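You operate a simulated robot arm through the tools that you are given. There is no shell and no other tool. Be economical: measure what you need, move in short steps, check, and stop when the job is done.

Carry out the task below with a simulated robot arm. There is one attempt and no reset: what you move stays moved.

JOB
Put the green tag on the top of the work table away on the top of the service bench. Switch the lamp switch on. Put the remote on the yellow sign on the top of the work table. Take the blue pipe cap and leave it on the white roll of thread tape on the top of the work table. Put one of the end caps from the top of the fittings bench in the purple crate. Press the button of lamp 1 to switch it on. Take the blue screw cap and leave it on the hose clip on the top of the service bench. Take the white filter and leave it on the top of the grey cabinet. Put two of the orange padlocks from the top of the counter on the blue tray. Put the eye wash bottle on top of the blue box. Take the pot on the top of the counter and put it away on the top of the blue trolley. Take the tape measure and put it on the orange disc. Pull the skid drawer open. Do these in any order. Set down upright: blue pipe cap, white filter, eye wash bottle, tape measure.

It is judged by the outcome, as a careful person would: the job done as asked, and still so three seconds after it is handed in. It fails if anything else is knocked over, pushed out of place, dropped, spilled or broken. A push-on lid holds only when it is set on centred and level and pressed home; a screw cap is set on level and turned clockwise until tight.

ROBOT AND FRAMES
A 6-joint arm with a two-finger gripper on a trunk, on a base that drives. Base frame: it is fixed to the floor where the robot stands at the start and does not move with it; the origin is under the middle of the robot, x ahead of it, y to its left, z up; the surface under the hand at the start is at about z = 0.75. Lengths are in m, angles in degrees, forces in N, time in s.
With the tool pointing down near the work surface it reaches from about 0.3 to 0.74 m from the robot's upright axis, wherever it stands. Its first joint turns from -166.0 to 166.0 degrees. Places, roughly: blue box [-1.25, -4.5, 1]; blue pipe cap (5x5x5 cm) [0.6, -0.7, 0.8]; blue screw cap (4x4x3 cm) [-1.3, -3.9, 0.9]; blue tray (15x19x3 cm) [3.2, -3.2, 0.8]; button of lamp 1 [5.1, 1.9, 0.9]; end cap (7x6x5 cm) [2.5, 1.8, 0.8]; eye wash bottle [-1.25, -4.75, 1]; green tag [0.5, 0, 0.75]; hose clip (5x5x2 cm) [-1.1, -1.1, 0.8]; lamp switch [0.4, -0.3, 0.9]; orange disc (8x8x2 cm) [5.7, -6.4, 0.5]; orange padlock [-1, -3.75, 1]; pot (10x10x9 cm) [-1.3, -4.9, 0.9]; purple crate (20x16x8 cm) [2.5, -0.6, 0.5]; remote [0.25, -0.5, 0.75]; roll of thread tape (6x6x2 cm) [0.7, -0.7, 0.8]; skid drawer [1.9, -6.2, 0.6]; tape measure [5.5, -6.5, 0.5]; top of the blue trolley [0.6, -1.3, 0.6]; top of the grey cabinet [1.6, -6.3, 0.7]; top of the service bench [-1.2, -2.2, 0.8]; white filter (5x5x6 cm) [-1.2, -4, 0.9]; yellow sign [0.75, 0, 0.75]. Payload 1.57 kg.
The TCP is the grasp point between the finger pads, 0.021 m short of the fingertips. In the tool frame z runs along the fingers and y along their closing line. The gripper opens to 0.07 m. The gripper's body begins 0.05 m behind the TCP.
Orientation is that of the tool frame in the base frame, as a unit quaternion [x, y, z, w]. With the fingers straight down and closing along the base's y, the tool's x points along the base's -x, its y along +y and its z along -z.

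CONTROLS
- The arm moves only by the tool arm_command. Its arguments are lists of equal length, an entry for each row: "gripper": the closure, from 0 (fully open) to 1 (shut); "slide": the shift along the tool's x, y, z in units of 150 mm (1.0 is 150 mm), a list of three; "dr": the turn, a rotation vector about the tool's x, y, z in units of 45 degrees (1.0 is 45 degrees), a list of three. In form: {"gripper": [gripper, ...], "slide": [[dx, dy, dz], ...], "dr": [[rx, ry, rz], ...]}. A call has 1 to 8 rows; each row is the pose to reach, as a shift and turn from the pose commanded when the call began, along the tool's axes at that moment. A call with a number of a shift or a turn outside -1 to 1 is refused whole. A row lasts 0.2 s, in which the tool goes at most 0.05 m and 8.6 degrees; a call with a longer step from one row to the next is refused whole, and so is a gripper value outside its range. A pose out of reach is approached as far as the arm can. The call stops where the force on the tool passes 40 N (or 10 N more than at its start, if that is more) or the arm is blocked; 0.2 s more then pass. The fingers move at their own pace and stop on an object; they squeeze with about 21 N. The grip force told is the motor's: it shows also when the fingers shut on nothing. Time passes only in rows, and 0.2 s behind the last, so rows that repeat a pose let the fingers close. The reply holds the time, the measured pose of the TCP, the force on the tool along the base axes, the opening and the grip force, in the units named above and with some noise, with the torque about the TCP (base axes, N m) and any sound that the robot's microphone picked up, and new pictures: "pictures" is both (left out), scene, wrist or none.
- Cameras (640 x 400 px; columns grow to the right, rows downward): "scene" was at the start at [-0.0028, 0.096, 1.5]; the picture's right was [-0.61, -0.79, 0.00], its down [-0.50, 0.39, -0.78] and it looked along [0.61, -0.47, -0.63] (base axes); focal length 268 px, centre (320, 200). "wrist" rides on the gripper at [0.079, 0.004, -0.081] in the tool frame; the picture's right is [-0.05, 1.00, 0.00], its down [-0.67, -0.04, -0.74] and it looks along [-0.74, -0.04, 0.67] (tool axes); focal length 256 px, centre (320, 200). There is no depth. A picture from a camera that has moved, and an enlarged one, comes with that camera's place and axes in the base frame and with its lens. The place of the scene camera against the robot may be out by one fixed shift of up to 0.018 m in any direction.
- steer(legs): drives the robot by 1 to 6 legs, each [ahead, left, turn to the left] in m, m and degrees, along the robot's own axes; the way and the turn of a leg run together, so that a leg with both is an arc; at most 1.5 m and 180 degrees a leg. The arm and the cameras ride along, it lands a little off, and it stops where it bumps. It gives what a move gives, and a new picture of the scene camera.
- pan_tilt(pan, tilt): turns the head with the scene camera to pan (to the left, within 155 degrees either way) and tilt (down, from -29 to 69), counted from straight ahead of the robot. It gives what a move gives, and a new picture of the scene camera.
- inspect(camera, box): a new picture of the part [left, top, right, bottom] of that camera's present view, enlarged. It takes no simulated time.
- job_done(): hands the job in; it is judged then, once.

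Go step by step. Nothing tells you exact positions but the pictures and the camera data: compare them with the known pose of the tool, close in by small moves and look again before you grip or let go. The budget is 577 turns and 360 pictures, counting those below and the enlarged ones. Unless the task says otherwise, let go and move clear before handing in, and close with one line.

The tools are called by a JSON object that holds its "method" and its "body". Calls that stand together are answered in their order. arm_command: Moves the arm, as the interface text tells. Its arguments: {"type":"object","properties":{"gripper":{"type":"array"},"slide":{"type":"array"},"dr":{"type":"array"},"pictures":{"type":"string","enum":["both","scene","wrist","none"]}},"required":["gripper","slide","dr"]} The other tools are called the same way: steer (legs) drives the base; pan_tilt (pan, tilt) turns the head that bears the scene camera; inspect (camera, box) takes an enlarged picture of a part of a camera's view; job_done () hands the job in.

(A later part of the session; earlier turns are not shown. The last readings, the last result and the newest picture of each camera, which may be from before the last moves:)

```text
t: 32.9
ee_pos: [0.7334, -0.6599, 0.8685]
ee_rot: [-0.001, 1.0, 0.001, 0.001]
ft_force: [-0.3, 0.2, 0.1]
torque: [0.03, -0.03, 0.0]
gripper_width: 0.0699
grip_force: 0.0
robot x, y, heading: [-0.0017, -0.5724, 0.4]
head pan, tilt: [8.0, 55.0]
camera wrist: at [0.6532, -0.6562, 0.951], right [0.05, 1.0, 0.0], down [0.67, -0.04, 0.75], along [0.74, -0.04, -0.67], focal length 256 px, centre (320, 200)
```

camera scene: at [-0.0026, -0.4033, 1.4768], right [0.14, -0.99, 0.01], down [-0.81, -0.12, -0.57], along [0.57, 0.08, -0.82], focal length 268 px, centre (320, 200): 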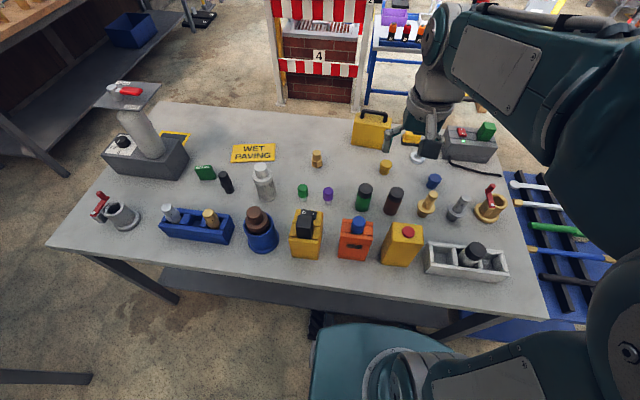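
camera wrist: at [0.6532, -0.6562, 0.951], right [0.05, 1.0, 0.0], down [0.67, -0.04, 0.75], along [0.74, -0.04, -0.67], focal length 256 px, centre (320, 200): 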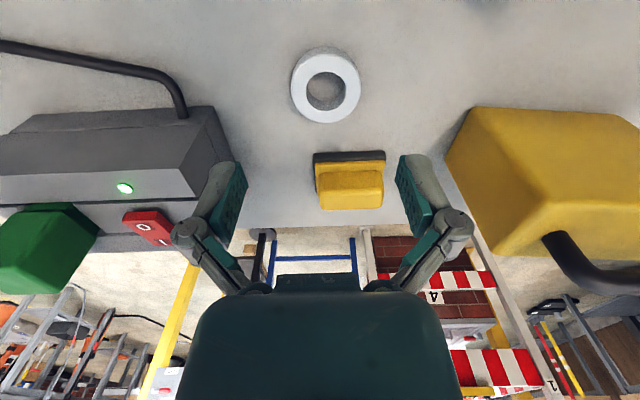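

{"method": "arm_command", "body": {"gripper": [0, 0, 0, 0, 0], "slide": [[0, 0, -0.3], [0.2, -0.05, -0.3], [0.4, -0.1, -0.3], [0.6, -0.2, -0.3], [0.773, -0.247, -0.2]], "dr": [[0, 0, 0], [0, 0, 0], [0, 0, 0], [0, 0, 0], [0, 0, 0]], "pictures": "wrist"}}

```text
t: 34.1
ee_pos: [0.6144, -0.6967, 0.8968]
ee_rot: [-0.002, 1.0, 0.001, 0.0]
ft_force: [0.9, 0.1, -0.4]
torque: [0.01, 0.02, 0.02]
gripper_width: 0.0701
grip_force: 0.1
robot x, y, heading: [-0.0037, -0.576, 0.1]
head pan, tilt: [8.0, 55.0]
camera wrist: at [0.5342, -0.6919, 0.9792], right [0.05, 1.0, 0.0], down [0.67, -0.04, 0.75], along [0.74, -0.04, -0.67], focal length 256 px, centre (320, 200)
```

wrist: 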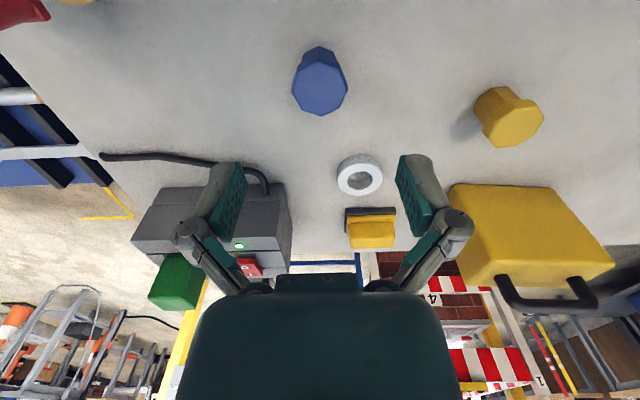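

{"method": "arm_command", "body": {"gripper": [0, 0, 0, 0, 1, 1, 1], "slide": [[-0.01, 0, 0.25], [-0.01, 0, 0.5], [-0.01, 0, 0.7], [-0.01, 0, 0.78], [-0.01, 0, 0.78], [-0.01, 0, 0.78], [-0.01, 0, 0.78]], "dr": [[0, 0, 0], [0, 0, 0], [0, 0, 0], [0, 0, 0], [0, 0, 0], [0, 0, 0], [0, 0, 0]], "pictures": "wrist"}}

```text
t: 35.7
ee_pos: [0.6189, -0.6969, 0.779]
ee_rot: [-0.001, 1.0, 0.001, 0.002]
ft_force: [1.2, 0.2, 11.7]
torque: [-0.05, -0.04, -0.02]
gripper_width: 0.0394
grip_force: 20.8
robot x, y, heading: [0.0007, -0.5704, 0.2]
head pan, tilt: [8.0, 55.0]
camera wrist: at [0.5394, -0.6921, 0.8616], right [0.05, 1.0, 0.0], down [0.66, -0.04, 0.75], along [0.75, -0.04, -0.67], focal length 256 px, centre (320, 200)
```

wrist: 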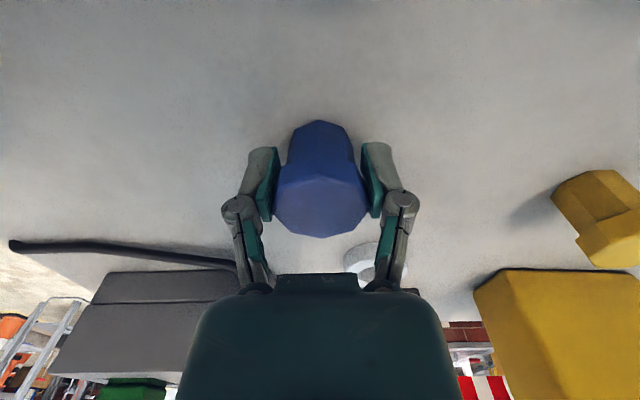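

{"method": "arm_command", "body": {"gripper": [1, 1, 1, 1, 1, 1], "slide": [[0, 0, -0.2], [0, 0, -0.45], [-0.2, 0.07, -0.53], [-0.4, 0.14, -0.53], [-0.6, 0.21, -0.53], [-0.767, 0.266, -0.53]], "dr": [[0, 0, 0], [0, 0, 0], [0, 0, 0], [0, 0, 0], [0, 0, 0], [0, 0, 0]], "pictures": "wrist"}}

{"method": "inspect", "body": {"camera": "scene", "box": [360, 90, 480, 190]}}

```text
t: 37.1
ee_pos: [0.7331, -0.6532, 0.856]
ee_rot: [-0.001, 1.0, 0.001, 0.0]
ft_force: [0.4, 0.0, 0.3]
torque: [0.02, -0.01, 0.01]
gripper_width: 0.0393
grip_force: 20.8
robot x, y, heading: [-0.0019, -0.5699, 0.1]
head pan, tilt: [8.0, 55.0]
camera wrist: at [0.6539, -0.6487, 0.938], right [0.05, 1.0, 0.0], down [0.67, -0.04, 0.74], along [0.74, -0.04, -0.67], focal length 256 px, centre (320, 200)
```

wrist: 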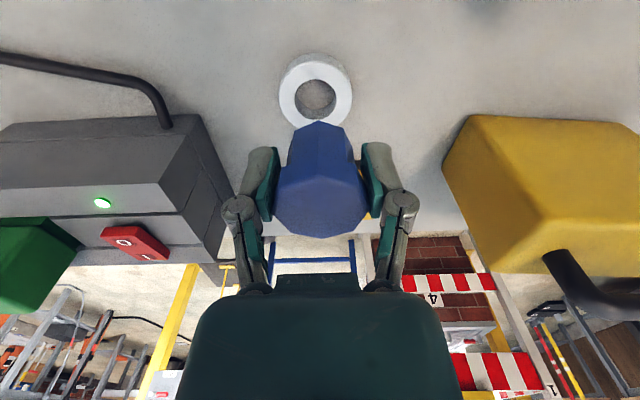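

```text
4.00 times, centred on (420, 140) of scene
camera zoom: at [-0.0004, -0.4123, 1.4779], right [0.14, -0.99, 0.0], down [-0.81, -0.12, -0.57], along [0.57, 0.08, -0.82], focal length 1073 px, centre (-80, 440)
```

zoom: 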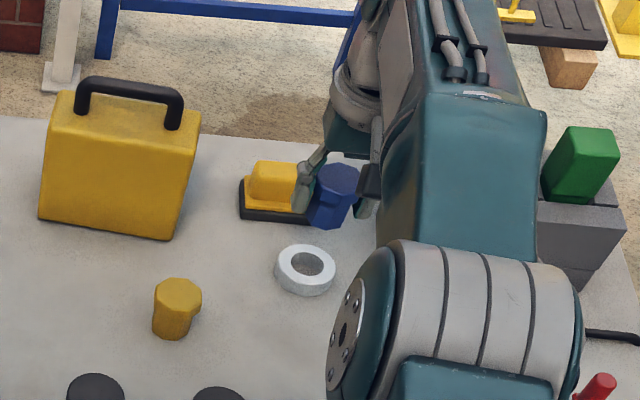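

{"method": "arm_command", "body": {"gripper": [1, 1, 1, 1], "slide": [[0.01, -0.01, 0.15], [0.01, -0.01, 0.28], [0.01, -0.01, 0.34], [0.01, -0.01, 0.37]], "dr": [[0, 0, 0], [0, 0, 0], [0, 0, 0], [0, 0, 0]], "pictures": "wrist"}}

{"method": "inspect", "body": {"camera": "scene", "box": [380, 110, 460, 180]}}

```text
t: 38.1
ee_pos: [0.7312, -0.656, 0.8029]
ee_rot: [-0.001, 1.0, 0.001, -0.001]
ft_force: [0.0, 0.2, -0.4]
torque: [0.0, 0.03, -0.02]
gripper_width: 0.039
grip_force: 21.1
robot x, y, heading: [-0.0031, -0.5722, -0.3]
head pan, tilt: [8.0, 55.0]
camera wrist: at [0.6514, -0.6517, 0.8855], right [0.05, 1.0, 0.0], down [0.67, -0.04, 0.74], along [0.74, -0.04, -0.67], focal length 256 px, centre (320, 200)
```

wrist: 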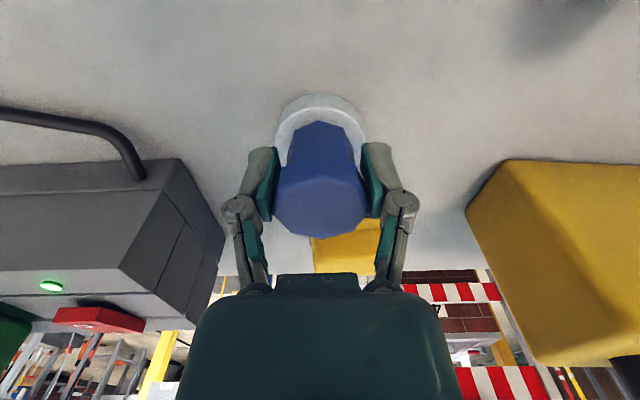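

```text
5.71 times, centred on (420, 145) of scene
camera zoom: at [-0.0004, -0.4126, 1.4779], right [0.14, -0.99, 0.0], down [-0.81, -0.12, -0.57], along [0.57, 0.08, -0.82], focal length 1533 px, centre (-251, 514)
```

zoom: 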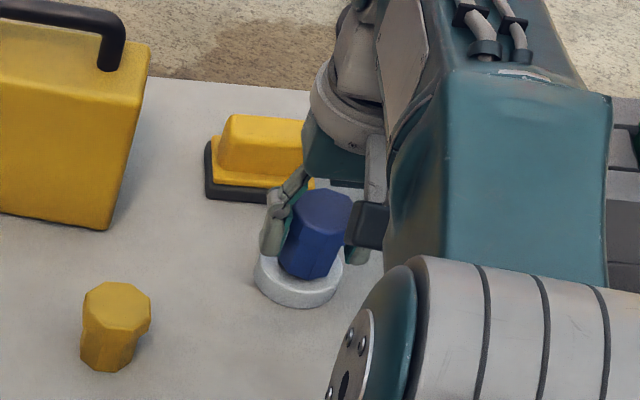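

{"method": "arm_command", "body": {"gripper": [1, 1, 1, 1], "slide": [[0, 0, 0.01], [0, 0, 0.02], [0, 0, 0.03], [0, 0, 0.035]], "dr": [[0, 0, 0], [0, 0, 0], [0, 0, 0], [0, 0, 0]], "pictures": "none"}}

```text
t: 39.1
ee_pos: [0.7309, -0.6557, 0.798]
ee_rot: [-0.001, 1.0, 0.0, 0.0]
ft_force: [-0.8, -0.8, 0.5]
torque: [-0.01, 0.01, -0.02]
gripper_width: 0.0393
grip_force: 20.8
robot x, y, heading: [-0.0053, -0.5709, 0.0]
head pan, tilt: [8.0, 55.0]
```

{"method": "arm_command", "body": {"gripper": [1, 1, 1, 1], "slide": [[0, 0, 0.01], [0, 0, 0.02], [0, 0, 0.03], [0, 0, 0.04]], "dr": [[0, 0, 0], [0, 0, 0], [0, 0, 0], [0, 0, 0]], "pictures": "none"}}

```text
t: 40.1
ee_pos: [0.7313, -0.6559, 0.7941]
ee_rot: [-0.001, 1.0, 0.001, 0.003]
ft_force: [0.6, -0.5, 14.8]
torque: [0.0, -0.09, 0.01]
gripper_width: 0.0399
grip_force: 21.4
robot x, y, heading: [-0.0011, -0.5739, 0.3]
head pan, tilt: [8.0, 55.0]
```

Contact is made. I'll release the cap and rise.

{"method": "arm_command", "body": {"gripper": [0.5, 0, 0, 0, 0, 0], "slide": [[0, 0, -0.01], [0, 0, -0.01], [0, 0, -0.02], [0, 0, -0.2], [0, 0, -0.5], [0, 0, -0.8]], "dr": [[0, 0, 0], [0, 0, 0], [0, 0, 0], [0, 0, 0], [0, 0, 0], [0, 0, 0]], "pictures": "wrist"}}

```text
t: 41.5
ee_pos: [0.7314, -0.6553, 0.9108]
ee_rot: [-0.002, 1.0, 0.001, 0.0]
ft_force: [-0.5, 0.6, -1.0]
torque: [-0.02, -0.01, -0.02]
gripper_width: 0.0697
grip_force: 0.1
robot x, y, heading: [-0.0021, -0.5693, 0.1]
head pan, tilt: [8.0, 55.0]
camera wrist: at [0.6514, -0.6511, 0.9928], right [0.05, 1.0, 0.0], down [0.67, -0.04, 0.74], along [0.74, -0.04, -0.67], focal length 256 px, centre (320, 200)
```

wrist: 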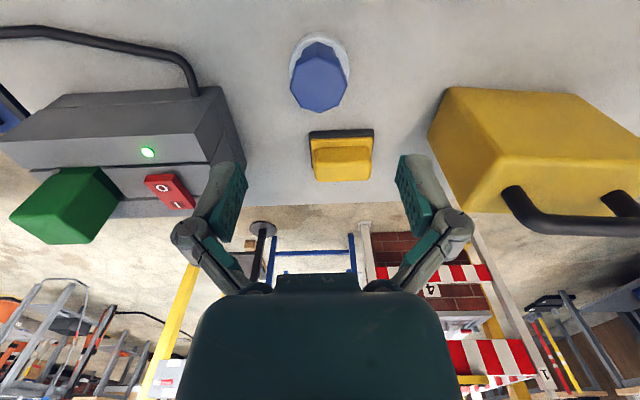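

{"method": "arm_command", "body": {"gripper": [0, 0, 0, 0, 0], "slide": [[0.1, 0.1, -0.3], [0.35, 0.2, -0.5], [0.6, 0.3, -0.7], [0.8, 0.4, -0.8], [1, 0.6, -0.9]], "dr": [[0, 0, 0], [0, 0, 0.19], [0, 0, 0.38], [0, 0, 0.57], [0, 0, 0.76]], "pictures": "none"}}

```text
refused: row 2 steps farther than a row can; nothing moved
```

{"method": "arm_command", "body": {"gripper": [0, 0, 0, 0, 0, 0], "slide": [[0.05, 0.05, -0.25], [0.25, 0.1, -0.45], [0.45, 0.2, -0.6], [0.65, 0.35, -0.75], [0.85, 0.5, -0.85], [1, 0.6, -0.95]], "dr": [[0, 0, 0], [0, 0, 0.19], [0, 0, 0.38], [0, 0, 0.57], [0, 0, 0.76], [0, 0, 0.95]], "pictures": "none"}}

```text
t: 42.9
ee_pos: [0.5812, -0.5657, 1.0506]
ee_rot: [0.364, 0.931, 0.001, 0.0]
ft_force: [0.5, 0.0, -0.7]
torque: [0.0, 0.05, 0.02]
gripper_width: 0.0701
grip_force: 0.1
robot x, y, heading: [-0.0048, -0.5706, 0.3]
head pan, tilt: [8.0, 55.0]
```

{"method": "arm_command", "body": {"gripper": [0, 0, 0, 0, 0, 0], "slide": [[0.16, -0.15, 0], [0.33, -0.3, 0], [0.5, -0.46, 0], [0.65, -0.6, 0], [0.8, -0.74, 0], [0.98, -0.905, 0]], "dr": [[0, 0, 0.16], [0, 0, 0.33], [0, 0, 0.5], [0, 0, 0.67], [0, 0, 0.84], [0, 0, 1.0]], "pictures": "none"}}

```text
t: 44.3
ee_pos: [0.3787, -0.5685, 1.0512]
ee_rot: [0.693, 0.721, 0.001, 0.0]
ft_force: [0.1, -0.5, -0.8]
torque: [-0.01, 0.01, -0.02]
gripper_width: 0.0699
grip_force: 0.2
robot x, y, heading: [-0.0059, -0.5718, 0.4]
head pan, tilt: [8.0, 55.0]
```

{"method": "arm_command", "body": {"gripper": [0, 0], "slide": [[0.02, -0.13, 0.1], [0.03, -0.26, 0.2]], "dr": [[0, 0, 0.05], [0, 0, 0.05]], "pictures": "wrist"}}

```text
t: 44.9
ee_pos: [0.3412, -0.5629, 1.0235]
ee_rot: [0.706, 0.708, 0.001, 0.0]
ft_force: [-0.1, -0.4, -0.2]
torque: [0.02, 0.0, 0.0]
gripper_width: 0.07
grip_force: 0.1
robot x, y, heading: [-0.0031, -0.5721, 0.3]
head pan, tilt: [8.0, 55.0]
camera wrist: at [0.3449, -0.4835, 1.1045], right [1.0, -0.05, 0.0], down [-0.04, -0.67, 0.74], along [-0.04, -0.74, -0.67], focal length 256 px, centre (320, 200)
```

wrist: 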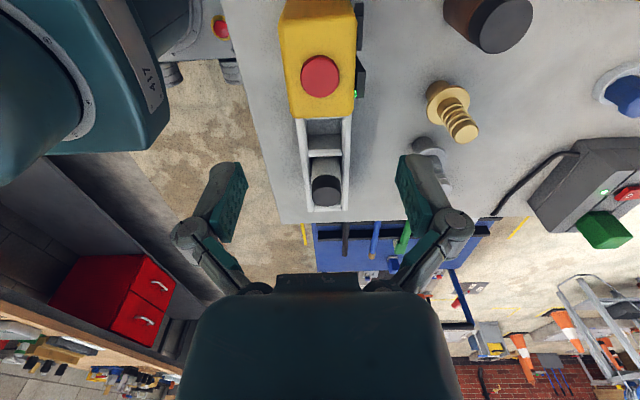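

{"method": "arm_command", "body": {"gripper": [0, 0, 0, 0, 0], "slide": [[0, 0, 0.25], [0, 0, 0.5], [0, 0, 0.65], [0, 0, 0.75], [0, 0, 0.83]], "dr": [[0, 0, 0], [0, 0, 0], [0, 0, 0], [0, 0, 0], [0, 0, 0]], "pictures": "wrist"}}

```text
t: 46.1
ee_pos: [0.3408, -0.5631, 0.9007]
ee_rot: [0.706, 0.708, 0.0, -0.001]
ft_force: [0.2, 0.2, -0.3]
torque: [0.0, -0.04, 0.01]
gripper_width: 0.0701
grip_force: 0.3
robot x, y, heading: [-0.002, -0.5716, 0.2]
head pan, tilt: [8.0, 55.0]
camera wrist: at [0.3453, -0.4835, 0.9827], right [1.0, -0.05, 0.0], down [-0.03, -0.67, 0.74], along [-0.04, -0.74, -0.67], focal length 256 px, centre (320, 200)
```

wrist: 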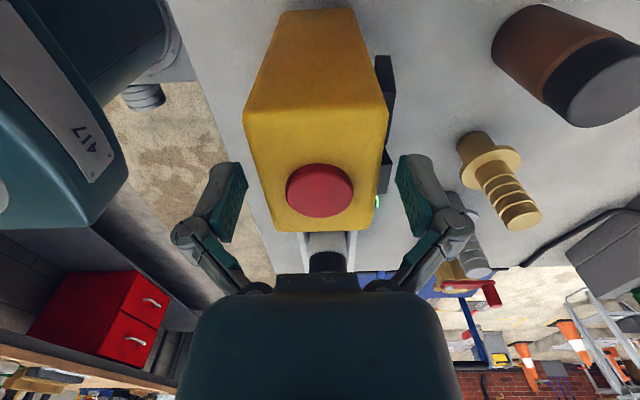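

{"method": "arm_command", "body": {"gripper": [0, 1, 1, 1, 1], "slide": [[0, 0, 0.03], [0, 0, 0.03], [0, 0, 0.03], [0, 0, 0.03], [0, 0, 0.03]], "dr": [[0, 0, 0], [0, 0, 0], [0, 0, 0], [0, 0, 0], [0, 0, 0]], "pictures": "wrist"}}

```text
t: 47.3
ee_pos: [0.3407, -0.5639, 0.8952]
ee_rot: [0.706, 0.708, 0.001, 0.0]
ft_force: [2.2, 1.3, 9.0]
torque: [0.04, -0.18, -0.01]
gripper_width: 0.0556
grip_force: 21.4
robot x, y, heading: [-0.0037, -0.5696, 0.1]
head pan, tilt: [8.0, 55.0]
camera wrist: at [0.3446, -0.4838, 0.978], right [1.0, -0.05, 0.0], down [-0.04, -0.67, 0.74], along [-0.04, -0.74, -0.67], focal length 256 px, centre (320, 200)
```

wrist: 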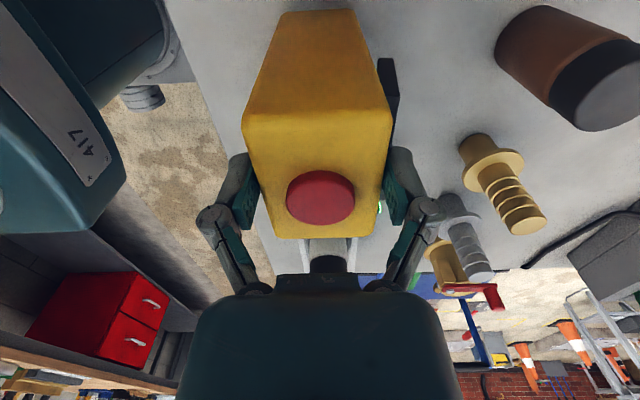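

Gripped at 5.6 cm. I'll lift it carefully and check that it holds.

{"method": "arm_command", "body": {"gripper": [1, 1, 1, 1, 1], "slide": [[0, 0, -0.1], [0, 0, -0.3], [0, 0, -0.55], [0, 0, -0.8], [0, 0, -1]], "dr": [[0, 0, 0], [0, 0, 0], [0, 0, 0], [0, 0, 0], [0, 0, 0]], "pictures": "wrist"}}

```text
t: 48.5
ee_pos: [0.342, -0.5667, 1.0458]
ee_rot: [0.706, 0.708, 0.0, -0.001]
ft_force: [-0.2, 0.3, -1.8]
torque: [-0.01, 0.02, -0.02]
gripper_width: 0.0558
grip_force: 20.5
robot x, y, heading: [0.0004, -0.5672, -0.0]
head pan, tilt: [8.0, 55.0]
camera wrist: at [0.3466, -0.4881, 1.1277], right [1.0, -0.05, 0.0], down [-0.03, -0.67, 0.74], along [-0.04, -0.74, -0.67], focal length 256 px, centre (320, 200)
```

wrist: 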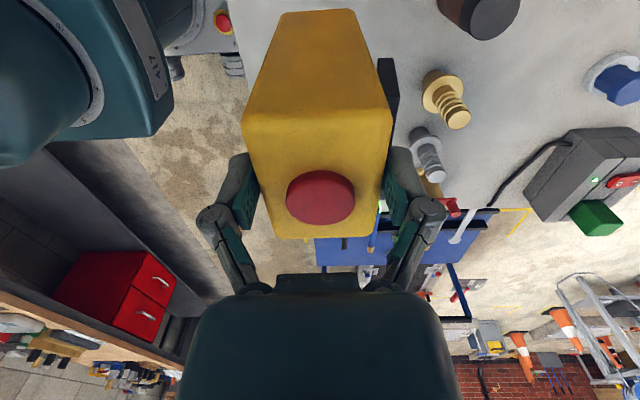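

{"method": "arm_command", "body": {"gripper": [1, 1, 1], "slide": [[0, 0, -0.2], [0, 0, -0.4], [0, 0, -0.55]], "dr": [[0, 0, 0], [0, 0, 0], [0, 0, 0]], "pictures": "none"}}

{"method": "steer", "body": {"legs": [[0, 0.48, 0]]}}

```text
t: 49.3
ee_pos: [0.3404, -0.5676, 1.1269]
ee_rot: [0.706, 0.708, 0.002, 0.001]
ft_force: [-0.2, 0.1, -2.2]
torque: [0.01, 0.01, -0.03]
gripper_width: 0.0558
grip_force: 20.7
robot x, y, heading: [-0.0069, -0.5716, 0.0]
head pan, tilt: [8.0, 55.0]
```

```text
t: 52.1
ee_pos: [0.3442, -0.1103, 1.1277]
ee_rot: [0.715, 0.699, 0.002, -0.001]
ft_force: [-0.2, -0.7, -2.8]
torque: [0.05, -0.04, 0.02]
gripper_width: 0.056
grip_force: 20.9
robot x, y, heading: [-0.0009, -0.1054, -1.0]
head pan, tilt: [8.0, 55.0]
camera scene: at [0.0058, 0.0514, 1.4783], right [0.12, -0.99, 0.0], down [-0.81, -0.1, -0.57], along [0.57, 0.07, -0.82], focal length 268 px, centre (320, 200)
```

scene: 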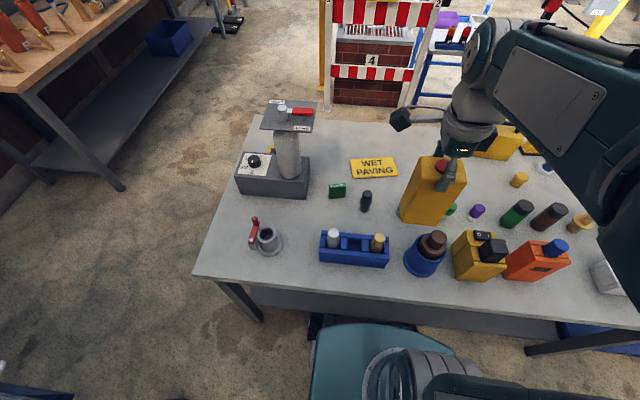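

{"method": "arm_command", "body": {"gripper": [1, 1, 1, 1, 1], "slide": [[0.05, 0.2, 0], [0.1, 0.4, 0], [0.15, 0.6, 0], [0.2, 0.8, 0], [0.22, 1.0, 0]], "dr": [[0, 0, 0], [0, 0, 0], [0, 0, 0], [0, 0, 0], [0, 0, 0]], "pictures": "none"}}

{"method": "arm_command", "body": {"gripper": [1, 1, 1, 1, 1, 1], "slide": [[0.05, 0.2, 0], [0.1, 0.4, 0], [0.15, 0.6, 0], [0.2, 0.8, 0], [0.22, 1.0, 0], [0.22, 1.0, 0]], "dr": [[0, 0, 0], [0, 0, 0], [0, 0, 0], [0, 0, 0], [0, 0, 0], [0, 0, 0]], "pictures": "both"}}

```text
t: 53.3
ee_pos: [0.4978, -0.0775, 1.1282]
ee_rot: [0.715, 0.699, 0.0, -0.001]
ft_force: [-0.3, -0.8, -2.6]
torque: [0.0, -0.01, 0.01]
gripper_width: 0.0555
grip_force: 21.0
robot x, y, heading: [0.0022, -0.0982, -1.2]
head pan, tilt: [8.0, 55.0]
```

```text
t: 54.7
ee_pos: [0.6473, -0.0487, 1.1253]
ee_rot: [0.715, 0.699, 0.001, -0.001]
ft_force: [0.4, 0.1, -2.7]
torque: [0.01, -0.01, -0.02]
gripper_width: 0.0558
grip_force: 21.2
robot x, y, heading: [0.0003, -0.1041, -1.2]
head pan, tilt: [8.0, 55.0]
camera scene: at [0.0078, 0.0557, 1.4778], right [0.12, -0.99, 0.0], down [-0.81, -0.1, -0.57], along [0.57, 0.07, -0.82], focal length 268 px, centre (320, 200)
camera wrist: at [0.6537, 0.0315, 1.2087], right [1.0, -0.08, 0.0], down [-0.05, -0.67, 0.74], along [-0.06, -0.74, -0.67], focal length 256 px, centre (320, 200)
```

scene: 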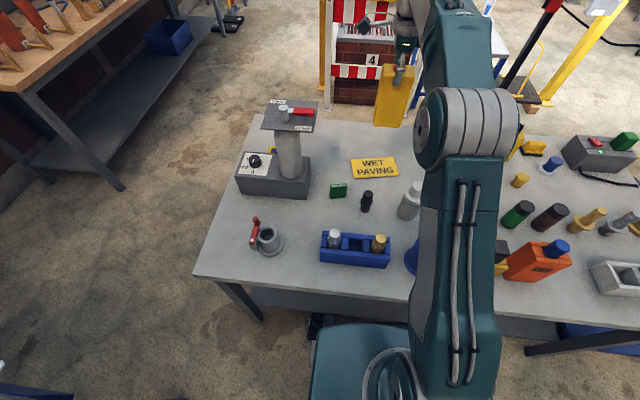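
wrist: 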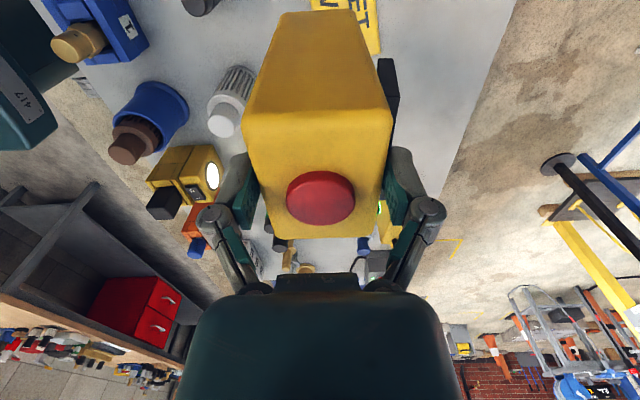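

{"method": "arm_command", "body": {"gripper": [1, 1, 1, 1, 1], "slide": [[0.0, 0.1, 0.1], [0, 0.165, 0.3], [0, 0.165, 0.5], [0, 0.165, 0.75], [0, 0.165, 1]], "dr": [[0, 0, 0], [0, 0, 0], [0, 0, 0], [0, 0, 0], [0, 0, 0]], "pictures": "none"}}

{"method": "arm_command", "body": {"gripper": [1, 1, 1], "slide": [[0, 0, 0.15], [0, 0, 0.3], [0, 0, 0.4]], "dr": [[0, 0, 0], [0, 0, 0], [0, 0, 0]], "pictures": "both"}}

```text
t: 55.9
ee_pos: [0.6735, -0.0469, 0.9781]
ee_rot: [0.715, 0.699, 0.001, 0.0]
ft_force: [0.7, -0.2, -1.8]
torque: [-0.04, -0.04, -0.01]
gripper_width: 0.0558
grip_force: 21.0
robot x, y, heading: [0.0041, -0.1011, -1.3]
head pan, tilt: [8.0, 55.0]
```

```text
t: 56.7
ee_pos: [0.6734, -0.0488, 0.9163]
ee_rot: [0.716, 0.698, 0.001, 0.0]
ft_force: [-0.4, -0.6, -3.1]
torque: [-0.02, -0.03, 0.01]
gripper_width: 0.0557
grip_force: 21.1
robot x, y, heading: [0.0042, -0.1055, -1.3]
head pan, tilt: [8.0, 55.0]
camera scene: at [0.0078, 0.0558, 1.4778], right [0.12, -0.99, 0.0], down [-0.81, -0.1, -0.57], along [0.57, 0.07, -0.82], focal length 268 px, centre (320, 200)
camera wrist: at [0.6787, 0.0312, 0.9995], right [1.0, -0.08, 0.0], down [-0.05, -0.67, 0.74], along [-0.06, -0.74, -0.67], focal length 256 px, centre (320, 200)
```

scene: 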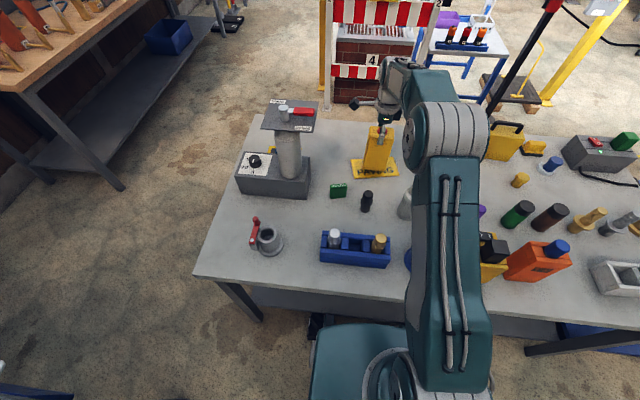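
wrist: 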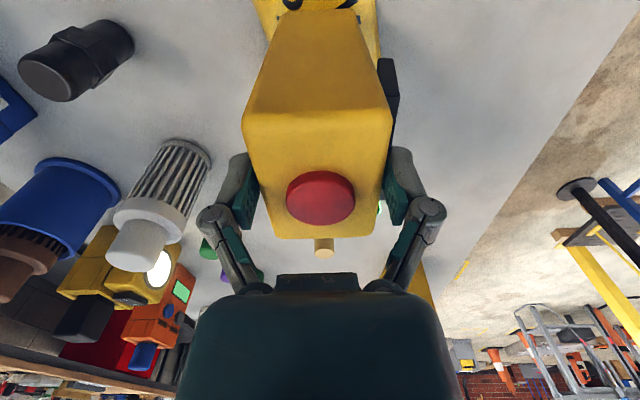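

{"method": "inspect", "body": {"camera": "scene", "box": [330, 100, 430, 200]}}

{"method": "arm_command", "body": {"gripper": [1, 1, 1, 1], "slide": [[0, 0, 0.04], [0, 0, 0.07], [0, 0, 0.1], [0, 0, 0.12]], "dr": [[0, 0, 0], [0, 0, 0], [0, 0, 0], [0, 0, 0]], "pictures": "none"}}

```text
4.00 times, centred on (380, 150) of scene
camera zoom: at [0.0078, 0.0558, 1.4778], right [0.12, -0.99, 0.0], down [-0.81, -0.1, -0.57], along [0.57, 0.07, -0.82], focal length 1073 px, centre (80, 400)
```

zoom: 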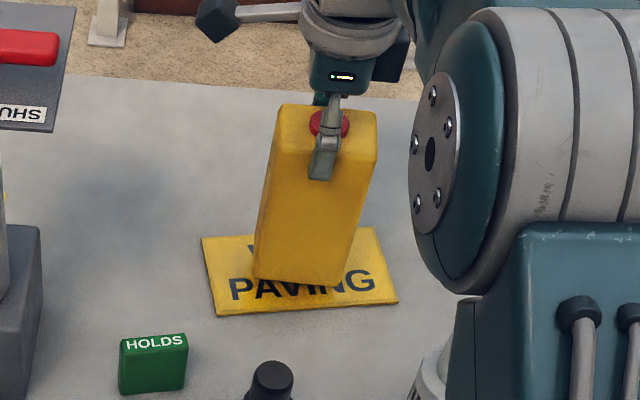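

```text
t: 57.7
ee_pos: [0.6718, -0.0478, 0.8995]
ee_rot: [0.715, 0.699, 0.001, 0.0]
ft_force: [-2.1, 0.0, 10.6]
torque: [0.01, 0.16, -0.01]
gripper_width: 0.0558
grip_force: 20.5
robot x, y, heading: [0.0017, -0.1049, -1.3]
head pan, tilt: [8.0, 55.0]
```

{"method": "arm_command", "body": {"gripper": [0.1, 0.1, 0, 0, 0, 0, 0], "slide": [[0, 0, -0.01], [0, 0, -0.01], [0, 0, -0.05], [0, 0, -0.2], [0, 0, -0.45], [0, 0, -0.7], [0, 0, -1]], "dr": [[0, 0, 0], [0, 0, 0], [0, 0, 0], [0, 0, 0], [0, 0, 0], [0, 0, 0], [0, 0, 0]], "pictures": "wrist"}}

{"method": "inspect", "body": {"camera": "scene", "box": [330, 100, 430, 200]}}

```text
t: 59.3
ee_pos: [0.67, -0.0479, 1.0497]
ee_rot: [0.715, 0.699, 0.0, -0.002]
ft_force: [-0.4, -0.1, -0.4]
torque: [0.02, 0.02, 0.02]
gripper_width: 0.0698
grip_force: 0.1
robot x, y, heading: [0.0008, -0.1022, -1.0]
head pan, tilt: [8.0, 55.0]
camera wrist: at [0.6763, 0.0311, 1.1313], right [1.0, -0.08, 0.0], down [-0.05, -0.67, 0.74], along [-0.06, -0.74, -0.67], focal length 256 px, centre (320, 200)
```

wrist: 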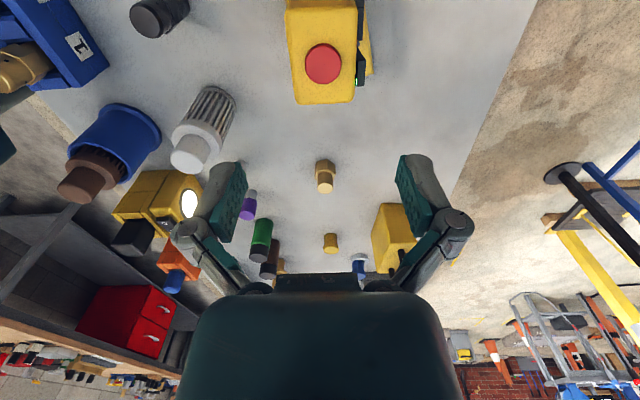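

```text
4.00 times, centred on (380, 150) of scene
camera zoom: at [0.0076, 0.0557, 1.4778], right [0.12, -0.99, 0.0], down [-0.81, -0.1, -0.57], along [0.57, 0.07, -0.82], focal length 1073 px, centre (80, 400)
```

zoom: 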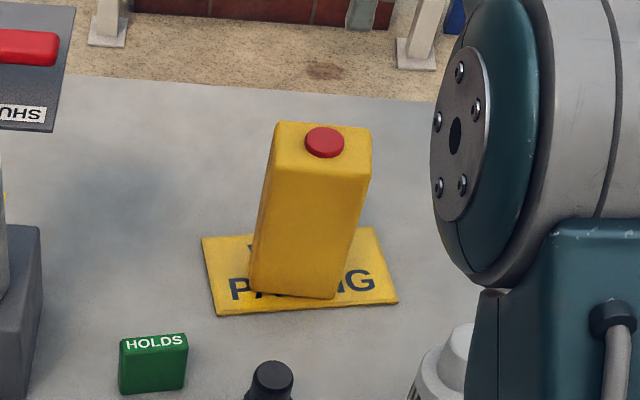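

{"method": "arm_command", "body": {"gripper": [0, 0, 0, 0, 0, 0], "slide": [[0.13, -0.16, 0], [0.26, -0.32, 0], [0.4, -0.5, 0], [0.53, -0.67, 0], [0.65, -0.8, 0], [0.77, -0.93, 0.1]], "dr": [[0, 0, -0.16], [0, 0, -0.33], [0, 0, -0.5], [0, 0, -0.67], [0, 0, -0.84], [0, 0, -1.0]], "pictures": "none"}}

{"method": "arm_command", "body": {"gripper": [0, 0, 0, 0, 0, 0], "slide": [[0, 0, 0.1], [0, 0, 0.2], [0, 0, 0.3], [0, 0, 0.4], [0, 0, 0.4], [0, 0, 0.4]], "dr": [[0, 0, -0.17], [0, 0, -0.34], [0, 0, -0.51], [0, 0, -0.68], [0, 0, -0.85], [0, 0, -1.0]], "pictures": "wrist"}}

```text
t: 60.7
ee_pos: [0.5341, 0.0684, 1.0333]
ee_rot: [0.392, 0.92, 0.001, -0.001]
ft_force: [1.4, 0.0, -0.6]
torque: [0.01, 0.02, 0.02]
gripper_width: 0.07
grip_force: 0.0
robot x, y, heading: [0.0018, -0.101, -1.2]
head pan, tilt: [8.0, 55.0]
```

```text
t: 62.1
ee_pos: [0.5347, 0.0709, 0.9739]
ee_rot: [0.01, 1.0, 0.001, 0.001]
ft_force: [0.2, -1.0, 0.5]
torque: [0.0, 0.03, 0.01]
gripper_width: 0.0699
grip_force: 0.0
robot x, y, heading: [0.0017, -0.1011, -1.3]
head pan, tilt: [8.0, 55.0]
camera wrist: at [0.4562, 0.0766, 1.0562], right [0.07, 1.0, 0.0], down [0.66, -0.05, 0.75], along [0.74, -0.05, -0.67], focal length 256 px, centre (320, 200)
```

wrist: 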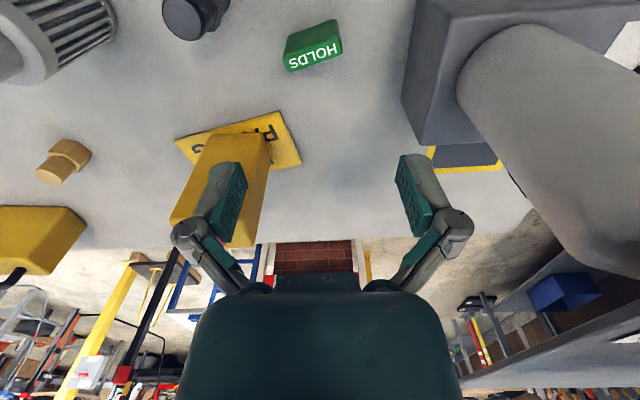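

{"method": "inspect", "body": {"camera": "wrist", "box": [270, 0, 360, 80]}}

```text
5.00 times, centred on (315, 40) of wrist
camera zoom: at [0.4562, 0.0766, 1.0562], right [0.07, 1.0, 0.0], down [0.66, -0.05, 0.75], along [0.74, -0.05, -0.67], focal length 1280 px, centre (345, 1000)
```

zoom: 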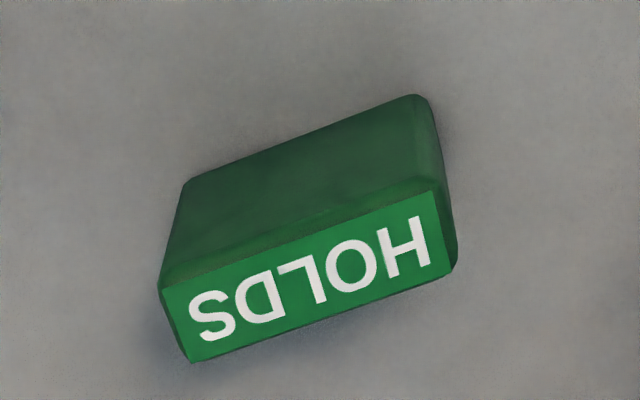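

The tag is a small standing block centred at about [0.540, 0.065], top at z≈0.806, turned about 14°. I'll grip it by its ends, with the camera kept clear of the valve plate.

{"method": "arm_command", "body": {"gripper": [0, 0, 0, 0], "slide": [[-0.03, -0.03, 0.15], [-0.03, -0.04, 0.3], [-0.03, -0.04, 0.45], [-0.03, -0.04, 0.6]], "dr": [[0, 0, -0.11], [0, 0, -0.22], [0, 0, -0.33], [0, 0, -0.33]], "pictures": "wrist"}}

```text
t: 63.1
ee_pos: [0.5364, 0.0664, 0.8874]
ee_rot: [-0.118, 0.993, 0.0, 0.0]
ft_force: [0.3, -0.3, -1.0]
torque: [-0.02, -0.01, -0.03]
gripper_width: 0.0696
grip_force: 0.1
robot x, y, heading: [-0.0002, -0.1016, -1.2]
head pan, tilt: [8.0, 55.0]
camera wrist: at [0.4591, 0.052, 0.9674], right [-0.18, 0.98, 0.0], down [0.66, 0.12, 0.75], along [0.73, 0.14, -0.67], focal length 256 px, centre (320, 200)
```

wrist: 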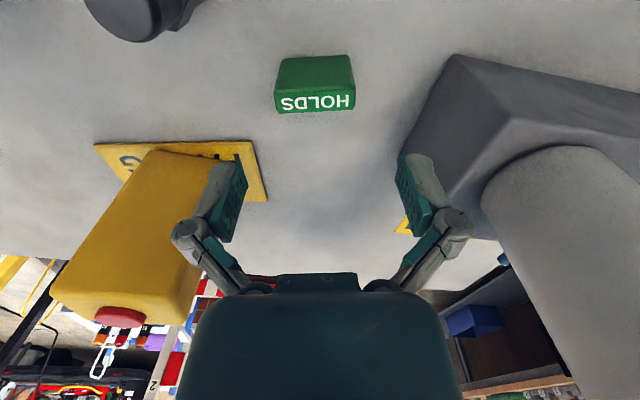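

{"method": "arm_command", "body": {"gripper": [0, 0, 0, 0, 1, 1, 1], "slide": [[-0.02, -0.02, 0.2], [-0.02, -0.02, 0.4], [-0.02, -0.02, 0.55], [-0.02, -0.02, 0.65], [-0.02, -0.02, 0.65], [-0.02, -0.02, 0.65], [-0.02, -0.02, 0.65]], "dr": [[0, 0, 0], [0, 0, 0], [0, 0, 0], [0, 0, 0], [0, 0, 0], [0, 0, 0], [0, 0, 0]], "pictures": "wrist"}}

```text
t: 64.7
ee_pos: [0.5432, 0.0613, 0.7866]
ee_rot: [-0.119, 0.993, 0.001, 0.002]
ft_force: [0.9, -1.1, 4.8]
torque: [0.01, -0.08, -0.03]
gripper_width: 0.0532
grip_force: 21.1
robot x, y, heading: [0.0022, -0.1072, -0.9]
head pan, tilt: [8.0, 55.0]
camera wrist: at [0.4651, 0.0475, 0.8688], right [-0.18, 0.98, 0.0], down [0.65, 0.12, 0.75], along [0.73, 0.14, -0.67], focal length 256 px, centre (320, 200)
```

wrist: 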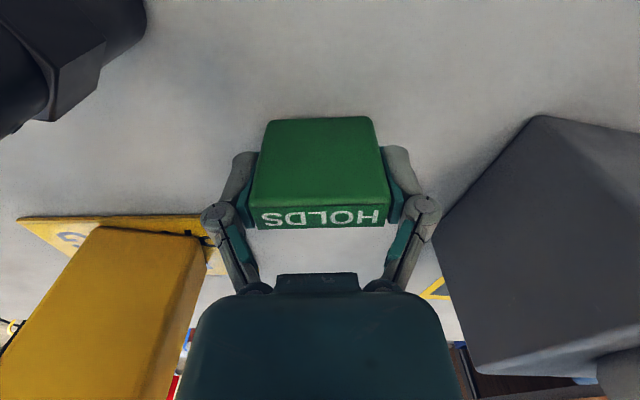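

{"method": "arm_command", "body": {"gripper": [1, 1, 1, 1, 1, 1], "slide": [[0, 0, -0.15], [0, 0, -0.35], [0, 0, -0.6], [0, 0, -0.85], [0.1, 0, -1], [0.35, 0, -1]], "dr": [[0, 0, 0], [0, 0, 0], [0, 0, 0], [0, 0, 0], [0, 0, 0], [0, 0, 0]], "pictures": "wrist"}}

{"method": "pan_tilt", "body": {"pan": -130, "tilt": 25}}

```text
t: 66.1
ee_pos: [0.4895, 0.0475, 0.9369]
ee_rot: [-0.118, 0.993, 0.001, 0.0]
ft_force: [0.3, 0.0, -0.3]
torque: [-0.03, 0.0, 0.02]
gripper_width: 0.0531
grip_force: 21.2
robot x, y, heading: [0.0031, -0.1045, -1.2]
head pan, tilt: [8.0, 55.0]
camera wrist: at [0.4113, 0.0341, 1.0193], right [-0.18, 0.98, 0.0], down [0.66, 0.12, 0.75], along [0.73, 0.14, -0.67], focal length 256 px, centre (320, 200)
```

wrist: 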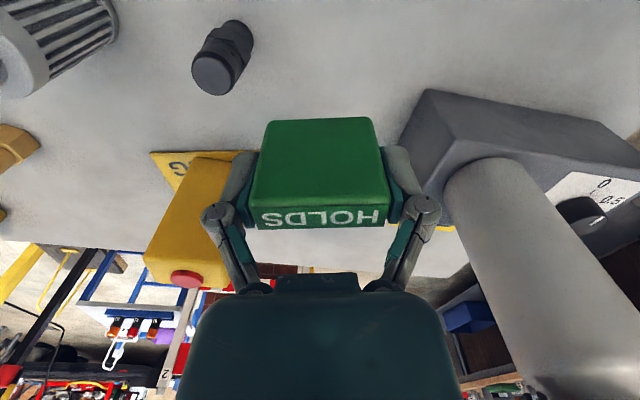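

```text
t: 68.3
ee_pos: [0.4901, 0.0486, 0.9373]
ee_rot: [-0.119, 0.993, 0.0, 0.0]
ft_force: [-0.9, 0.3, -1.1]
torque: [0.0, -0.02, 0.02]
gripper_width: 0.0528
grip_force: 20.8
robot x, y, heading: [0.0014, -0.1072, -1.2]
head pan, tilt: [-130.0, 25.0]
camera scene: at [-0.1255, -0.0215, 1.522], right [-0.75, 0.66, 0.0], down [0.28, 0.32, -0.91], along [-0.6, -0.68, -0.42], focal length 268 px, centre (320, 200)
```

scene: 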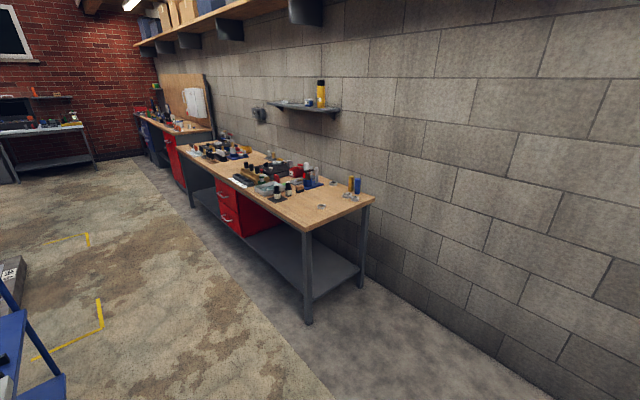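

{"method": "inspect", "body": {"camera": "scene", "box": [130, 80, 390, 240]}}

```text
2.46 times, centred on (260, 160) of scene
camera zoom: at [-0.1255, -0.0215, 1.522], right [-0.75, 0.66, 0.0], down [0.28, 0.32, -0.91], along [-0.6, -0.68, -0.42], focal length 660 px, centre (468, 298)
```

zoom: 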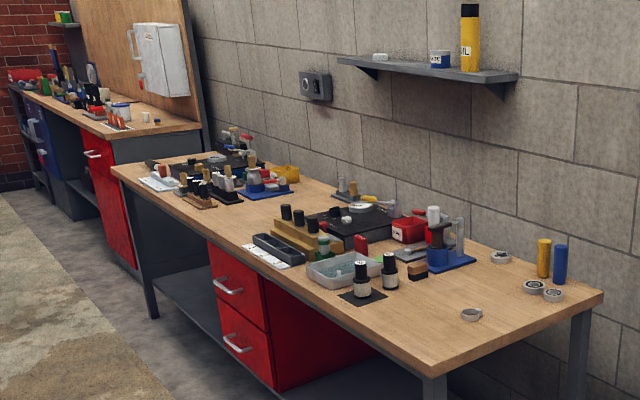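

{"method": "arm_command", "body": {"gripper": [1, 1, 1, 1, 1, 1], "slide": [[0, 0, -0.25], [0.1, 0, -0.5], [0.25, 0, -0.75], [0.4, 0, -1], [0.6, 0, -1], [0.8, 0, -1]], "dr": [[0, 0, 0], [0, 0, 0], [0, 0, 0], [0, 0, 0], [0, 0, 0], [0, 0, 0]], "pictures": "none"}}

{"method": "steer", "body": {"legs": [[-0.4, 0, 0], [0, -1.1, 0]]}}

```text
t: 69.7
ee_pos: [0.3745, 0.0194, 1.0883]
ee_rot: [-0.118, 0.993, 0.0, -0.001]
ft_force: [0.8, -0.6, -0.9]
torque: [0.01, 0.0, 0.0]
gripper_width: 0.053
grip_force: 21.1
robot x, y, heading: [0.0005, -0.1065, -1.2]
head pan, tilt: [-130.0, 25.0]
```

```text
t: 77.4
ee_pos: [-0.0647, -1.0814, 1.0867]
ee_rot: [-0.101, 0.995, 0.0, -0.001]
ft_force: [-0.9, -0.8, -0.5]
torque: [-0.01, -0.03, 0.0]
gripper_width: 0.0528
grip_force: 21.2
robot x, y, heading: [-0.4415, -1.1942, -2.8]
head pan, tilt: [-130.0, 25.0]
camera scene: at [-0.5665, -1.1058, 1.5219], right [-0.73, 0.68, 0.0], down [0.29, 0.31, -0.91], along [-0.62, -0.66, -0.42], focal length 268 px, centre (320, 200)
```

scene: 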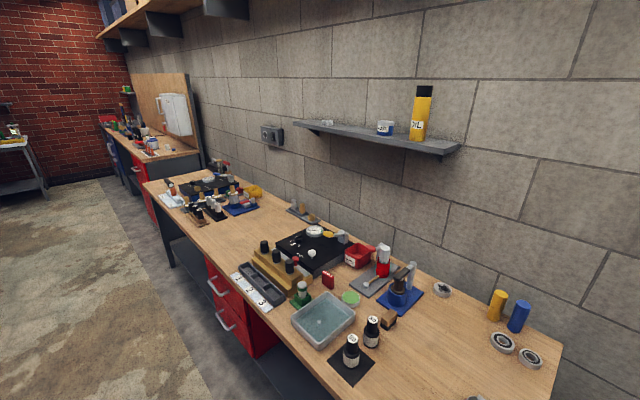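

{"method": "steer", "body": {"legs": [[0, 0, -177]]}}

{"method": "pan_tilt", "body": {"pan": 0, "tilt": 50}}

```text
t: 85.2
ee_pos: [-0.8196, -1.3014, 1.0871]
ee_rot: [0.995, 0.098, -0.001, 0.001]
ft_force: [0.6, -0.7, -0.2]
torque: [-0.03, 0.04, -0.02]
gripper_width: 0.0529
grip_force: 20.5
robot x, y, heading: [-0.442, -1.196, 176.5]
head pan, tilt: [-130.0, 25.0]
camera scene: at [-0.3406, -1.2905, 1.522], right [0.72, -0.69, 0.0], down [-0.29, -0.31, -0.91], along [0.62, 0.66, -0.42], focal length 268 px, centre (320, 200)
```

scene: 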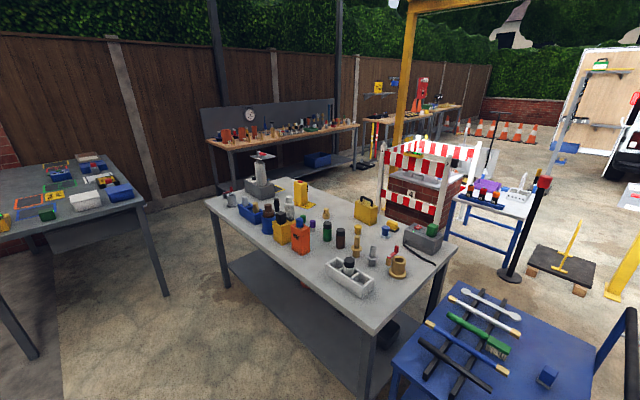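

```text
t: 87.3
ee_pos: [-0.8193, -1.3028, 1.0875]
ee_rot: [0.995, 0.099, 0.0, 0.0]
ft_force: [0.3, -0.4, -0.6]
torque: [-0.05, 0.01, 0.01]
gripper_width: 0.0528
grip_force: 21.2
robot x, y, heading: [-0.4404, -1.1954, 176.5]
head pan, tilt: [0.0, 50.0]
camera scene: at [-0.481, -1.3525, 1.4843], right [0.06, 1.0, 0.0], down [0.77, -0.05, -0.64], along [-0.64, 0.04, -0.77], focal length 268 px, centre (320, 200)
```

scene: 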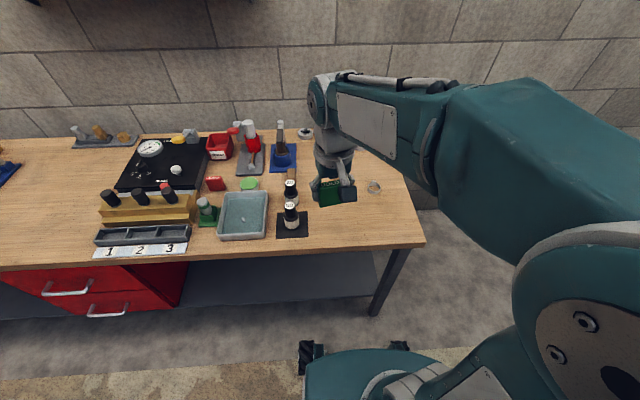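

{"method": "arm_command", "body": {"gripper": [1, 1, 1, 1, 1, 1, 1, 1], "slide": [[-0.2, -0.15, 0], [-0.4, -0.3, 0], [-0.6, -0.5, 0], [-0.8, -0.65, 0.1], [-0.87, -0.74, 0.3], [-0.87, -0.74, 0.6], [-0.87, -0.74, 0.85], [-0.87, -0.74, 1.0]], "dr": [[0, 0, 0], [0, 0, 0], [0, 0, 0], [0, 0, 0], [0, 0, 0], [0, 0, 0], [0, 0, 0], [0, 0, 0]], "pictures": "both"}}

```text
t: 89.1
ee_pos: [-0.9682, -1.2147, 0.9343]
ee_rot: [0.995, 0.099, -0.001, 0.001]
ft_force: [-0.1, 0.3, -0.6]
torque: [0.04, 0.02, -0.02]
gripper_width: 0.0529
grip_force: 20.9
robot x, y, heading: [-0.4447, -1.194, 176.6]
head pan, tilt: [0.0, 50.0]
camera scene: at [-0.4819, -1.3523, 1.4843], right [0.06, 1.0, 0.0], down [0.77, -0.05, -0.64], along [-0.64, 0.04, -0.77], focal length 268 px, centre (320, 200)
camera wrist: at [-0.8902, -1.2039, 1.0162], right [0.14, -0.99, 0.0], down [-0.66, -0.09, 0.75], along [-0.74, -0.11, -0.67], focal length 256 px, centre (320, 200)
```

scene: 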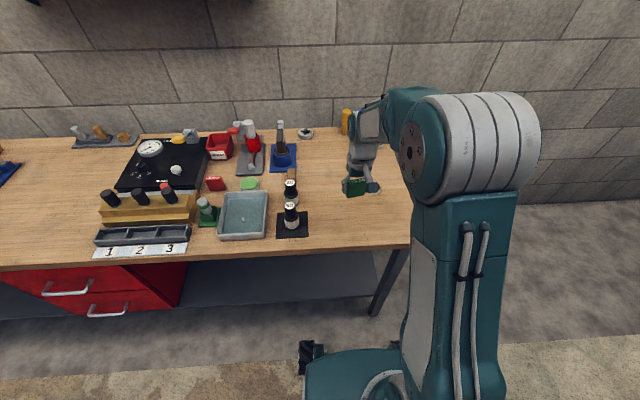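
wrist: 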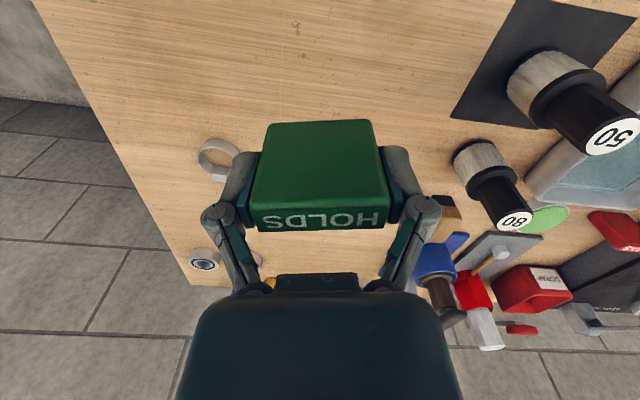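

{"method": "arm_command", "body": {"gripper": [1, 1, 1, 1], "slide": [[0, 0, 0.2], [0, 0, 0.4], [0, 0, 0.5], [0, 0, 0.55]], "dr": [[0, 0, 0], [0, 0, 0], [0, 0, 0], [0, 0, 0]], "pictures": "none"}}

{"method": "arm_command", "body": {"gripper": [1, 1, 1, 1, 1], "slide": [[0, 0, 0.02], [0, 0, 0.04], [0, 0, 0.06], [0, 0, 0.08], [0, 0, 0.1]], "dr": [[0, 0, 0], [0, 0, 0], [0, 0, 0], [0, 0, 0], [0, 0, 0]], "pictures": "none"}}

```text
t: 90.1
ee_pos: [-0.9679, -1.2179, 0.8529]
ee_rot: [0.995, 0.099, 0.0, 0.0]
ft_force: [-0.5, -0.1, -0.9]
torque: [0.0, 0.0, 0.0]
gripper_width: 0.0531
grip_force: 20.5
robot x, y, heading: [-0.4407, -1.1946, 176.4]
head pan, tilt: [0.0, 50.0]
```

```text
t: 91.3
ee_pos: [-0.9692, -1.2185, 0.8403]
ee_rot: [0.995, 0.098, 0.0, 0.0]
ft_force: [0.3, 0.0, 0.4]
torque: [0.0, 0.01, 0.02]
gripper_width: 0.0529
grip_force: 20.9
robot x, y, heading: [-0.44, -1.1907, 176.7]
head pan, tilt: [0.0, 50.0]
```

{"method": "arm_command", "body": {"gripper": [1, 1, 1, 1], "slide": [[0, 0, 0.01], [0, 0, 0.02], [0, 0, 0.03], [0, 0, 0.04]], "dr": [[0, 0, 0], [0, 0, 0], [0, 0, 0], [0, 0, 0]], "pictures": "wrist"}}

```text
t: 92.3
ee_pos: [-0.9692, -1.2192, 0.8336]
ee_rot: [0.995, 0.099, -0.001, 0.002]
ft_force: [0.8, -0.3, -0.6]
torque: [-0.02, -0.02, -0.02]
gripper_width: 0.053
grip_force: 20.6
robot x, y, heading: [-0.44, -1.1931, 176.4]
head pan, tilt: [0.0, 50.0]
camera wrist: at [-0.8905, -1.207, 0.916], right [0.14, -0.99, 0.0], down [-0.66, -0.09, 0.75], along [-0.74, -0.11, -0.67], focal length 256 px, centre (320, 200)
```

wrist: 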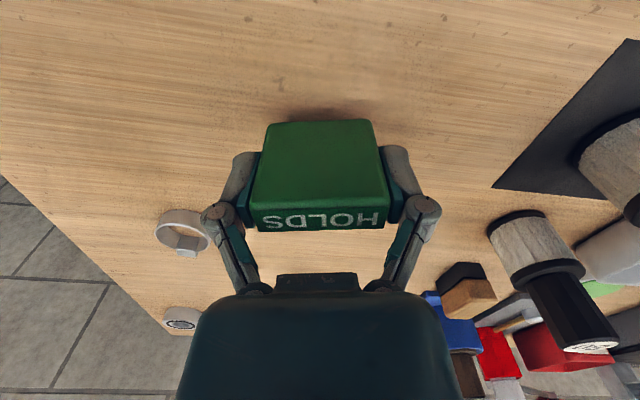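

{"method": "arm_command", "body": {"gripper": [1, 1, 1, 1], "slide": [[0, 0, 0.02], [0, 0, 0.04], [0, 0, 0.06], [0, 0, 0.075]], "dr": [[0, 0, 0], [0, 0, 0], [0, 0, 0], [0, 0, 0]], "pictures": "none"}}

```text
t: 93.3
ee_pos: [-0.9711, -1.2186, 0.8217]
ee_rot: [0.995, 0.099, 0.0, 0.001]
ft_force: [0.6, 0.5, -1.0]
torque: [0.01, 0.0, 0.01]
gripper_width: 0.0529
grip_force: 21.0
robot x, y, heading: [-0.4431, -1.1903, 176.7]
head pan, tilt: [0.0, 50.0]
```

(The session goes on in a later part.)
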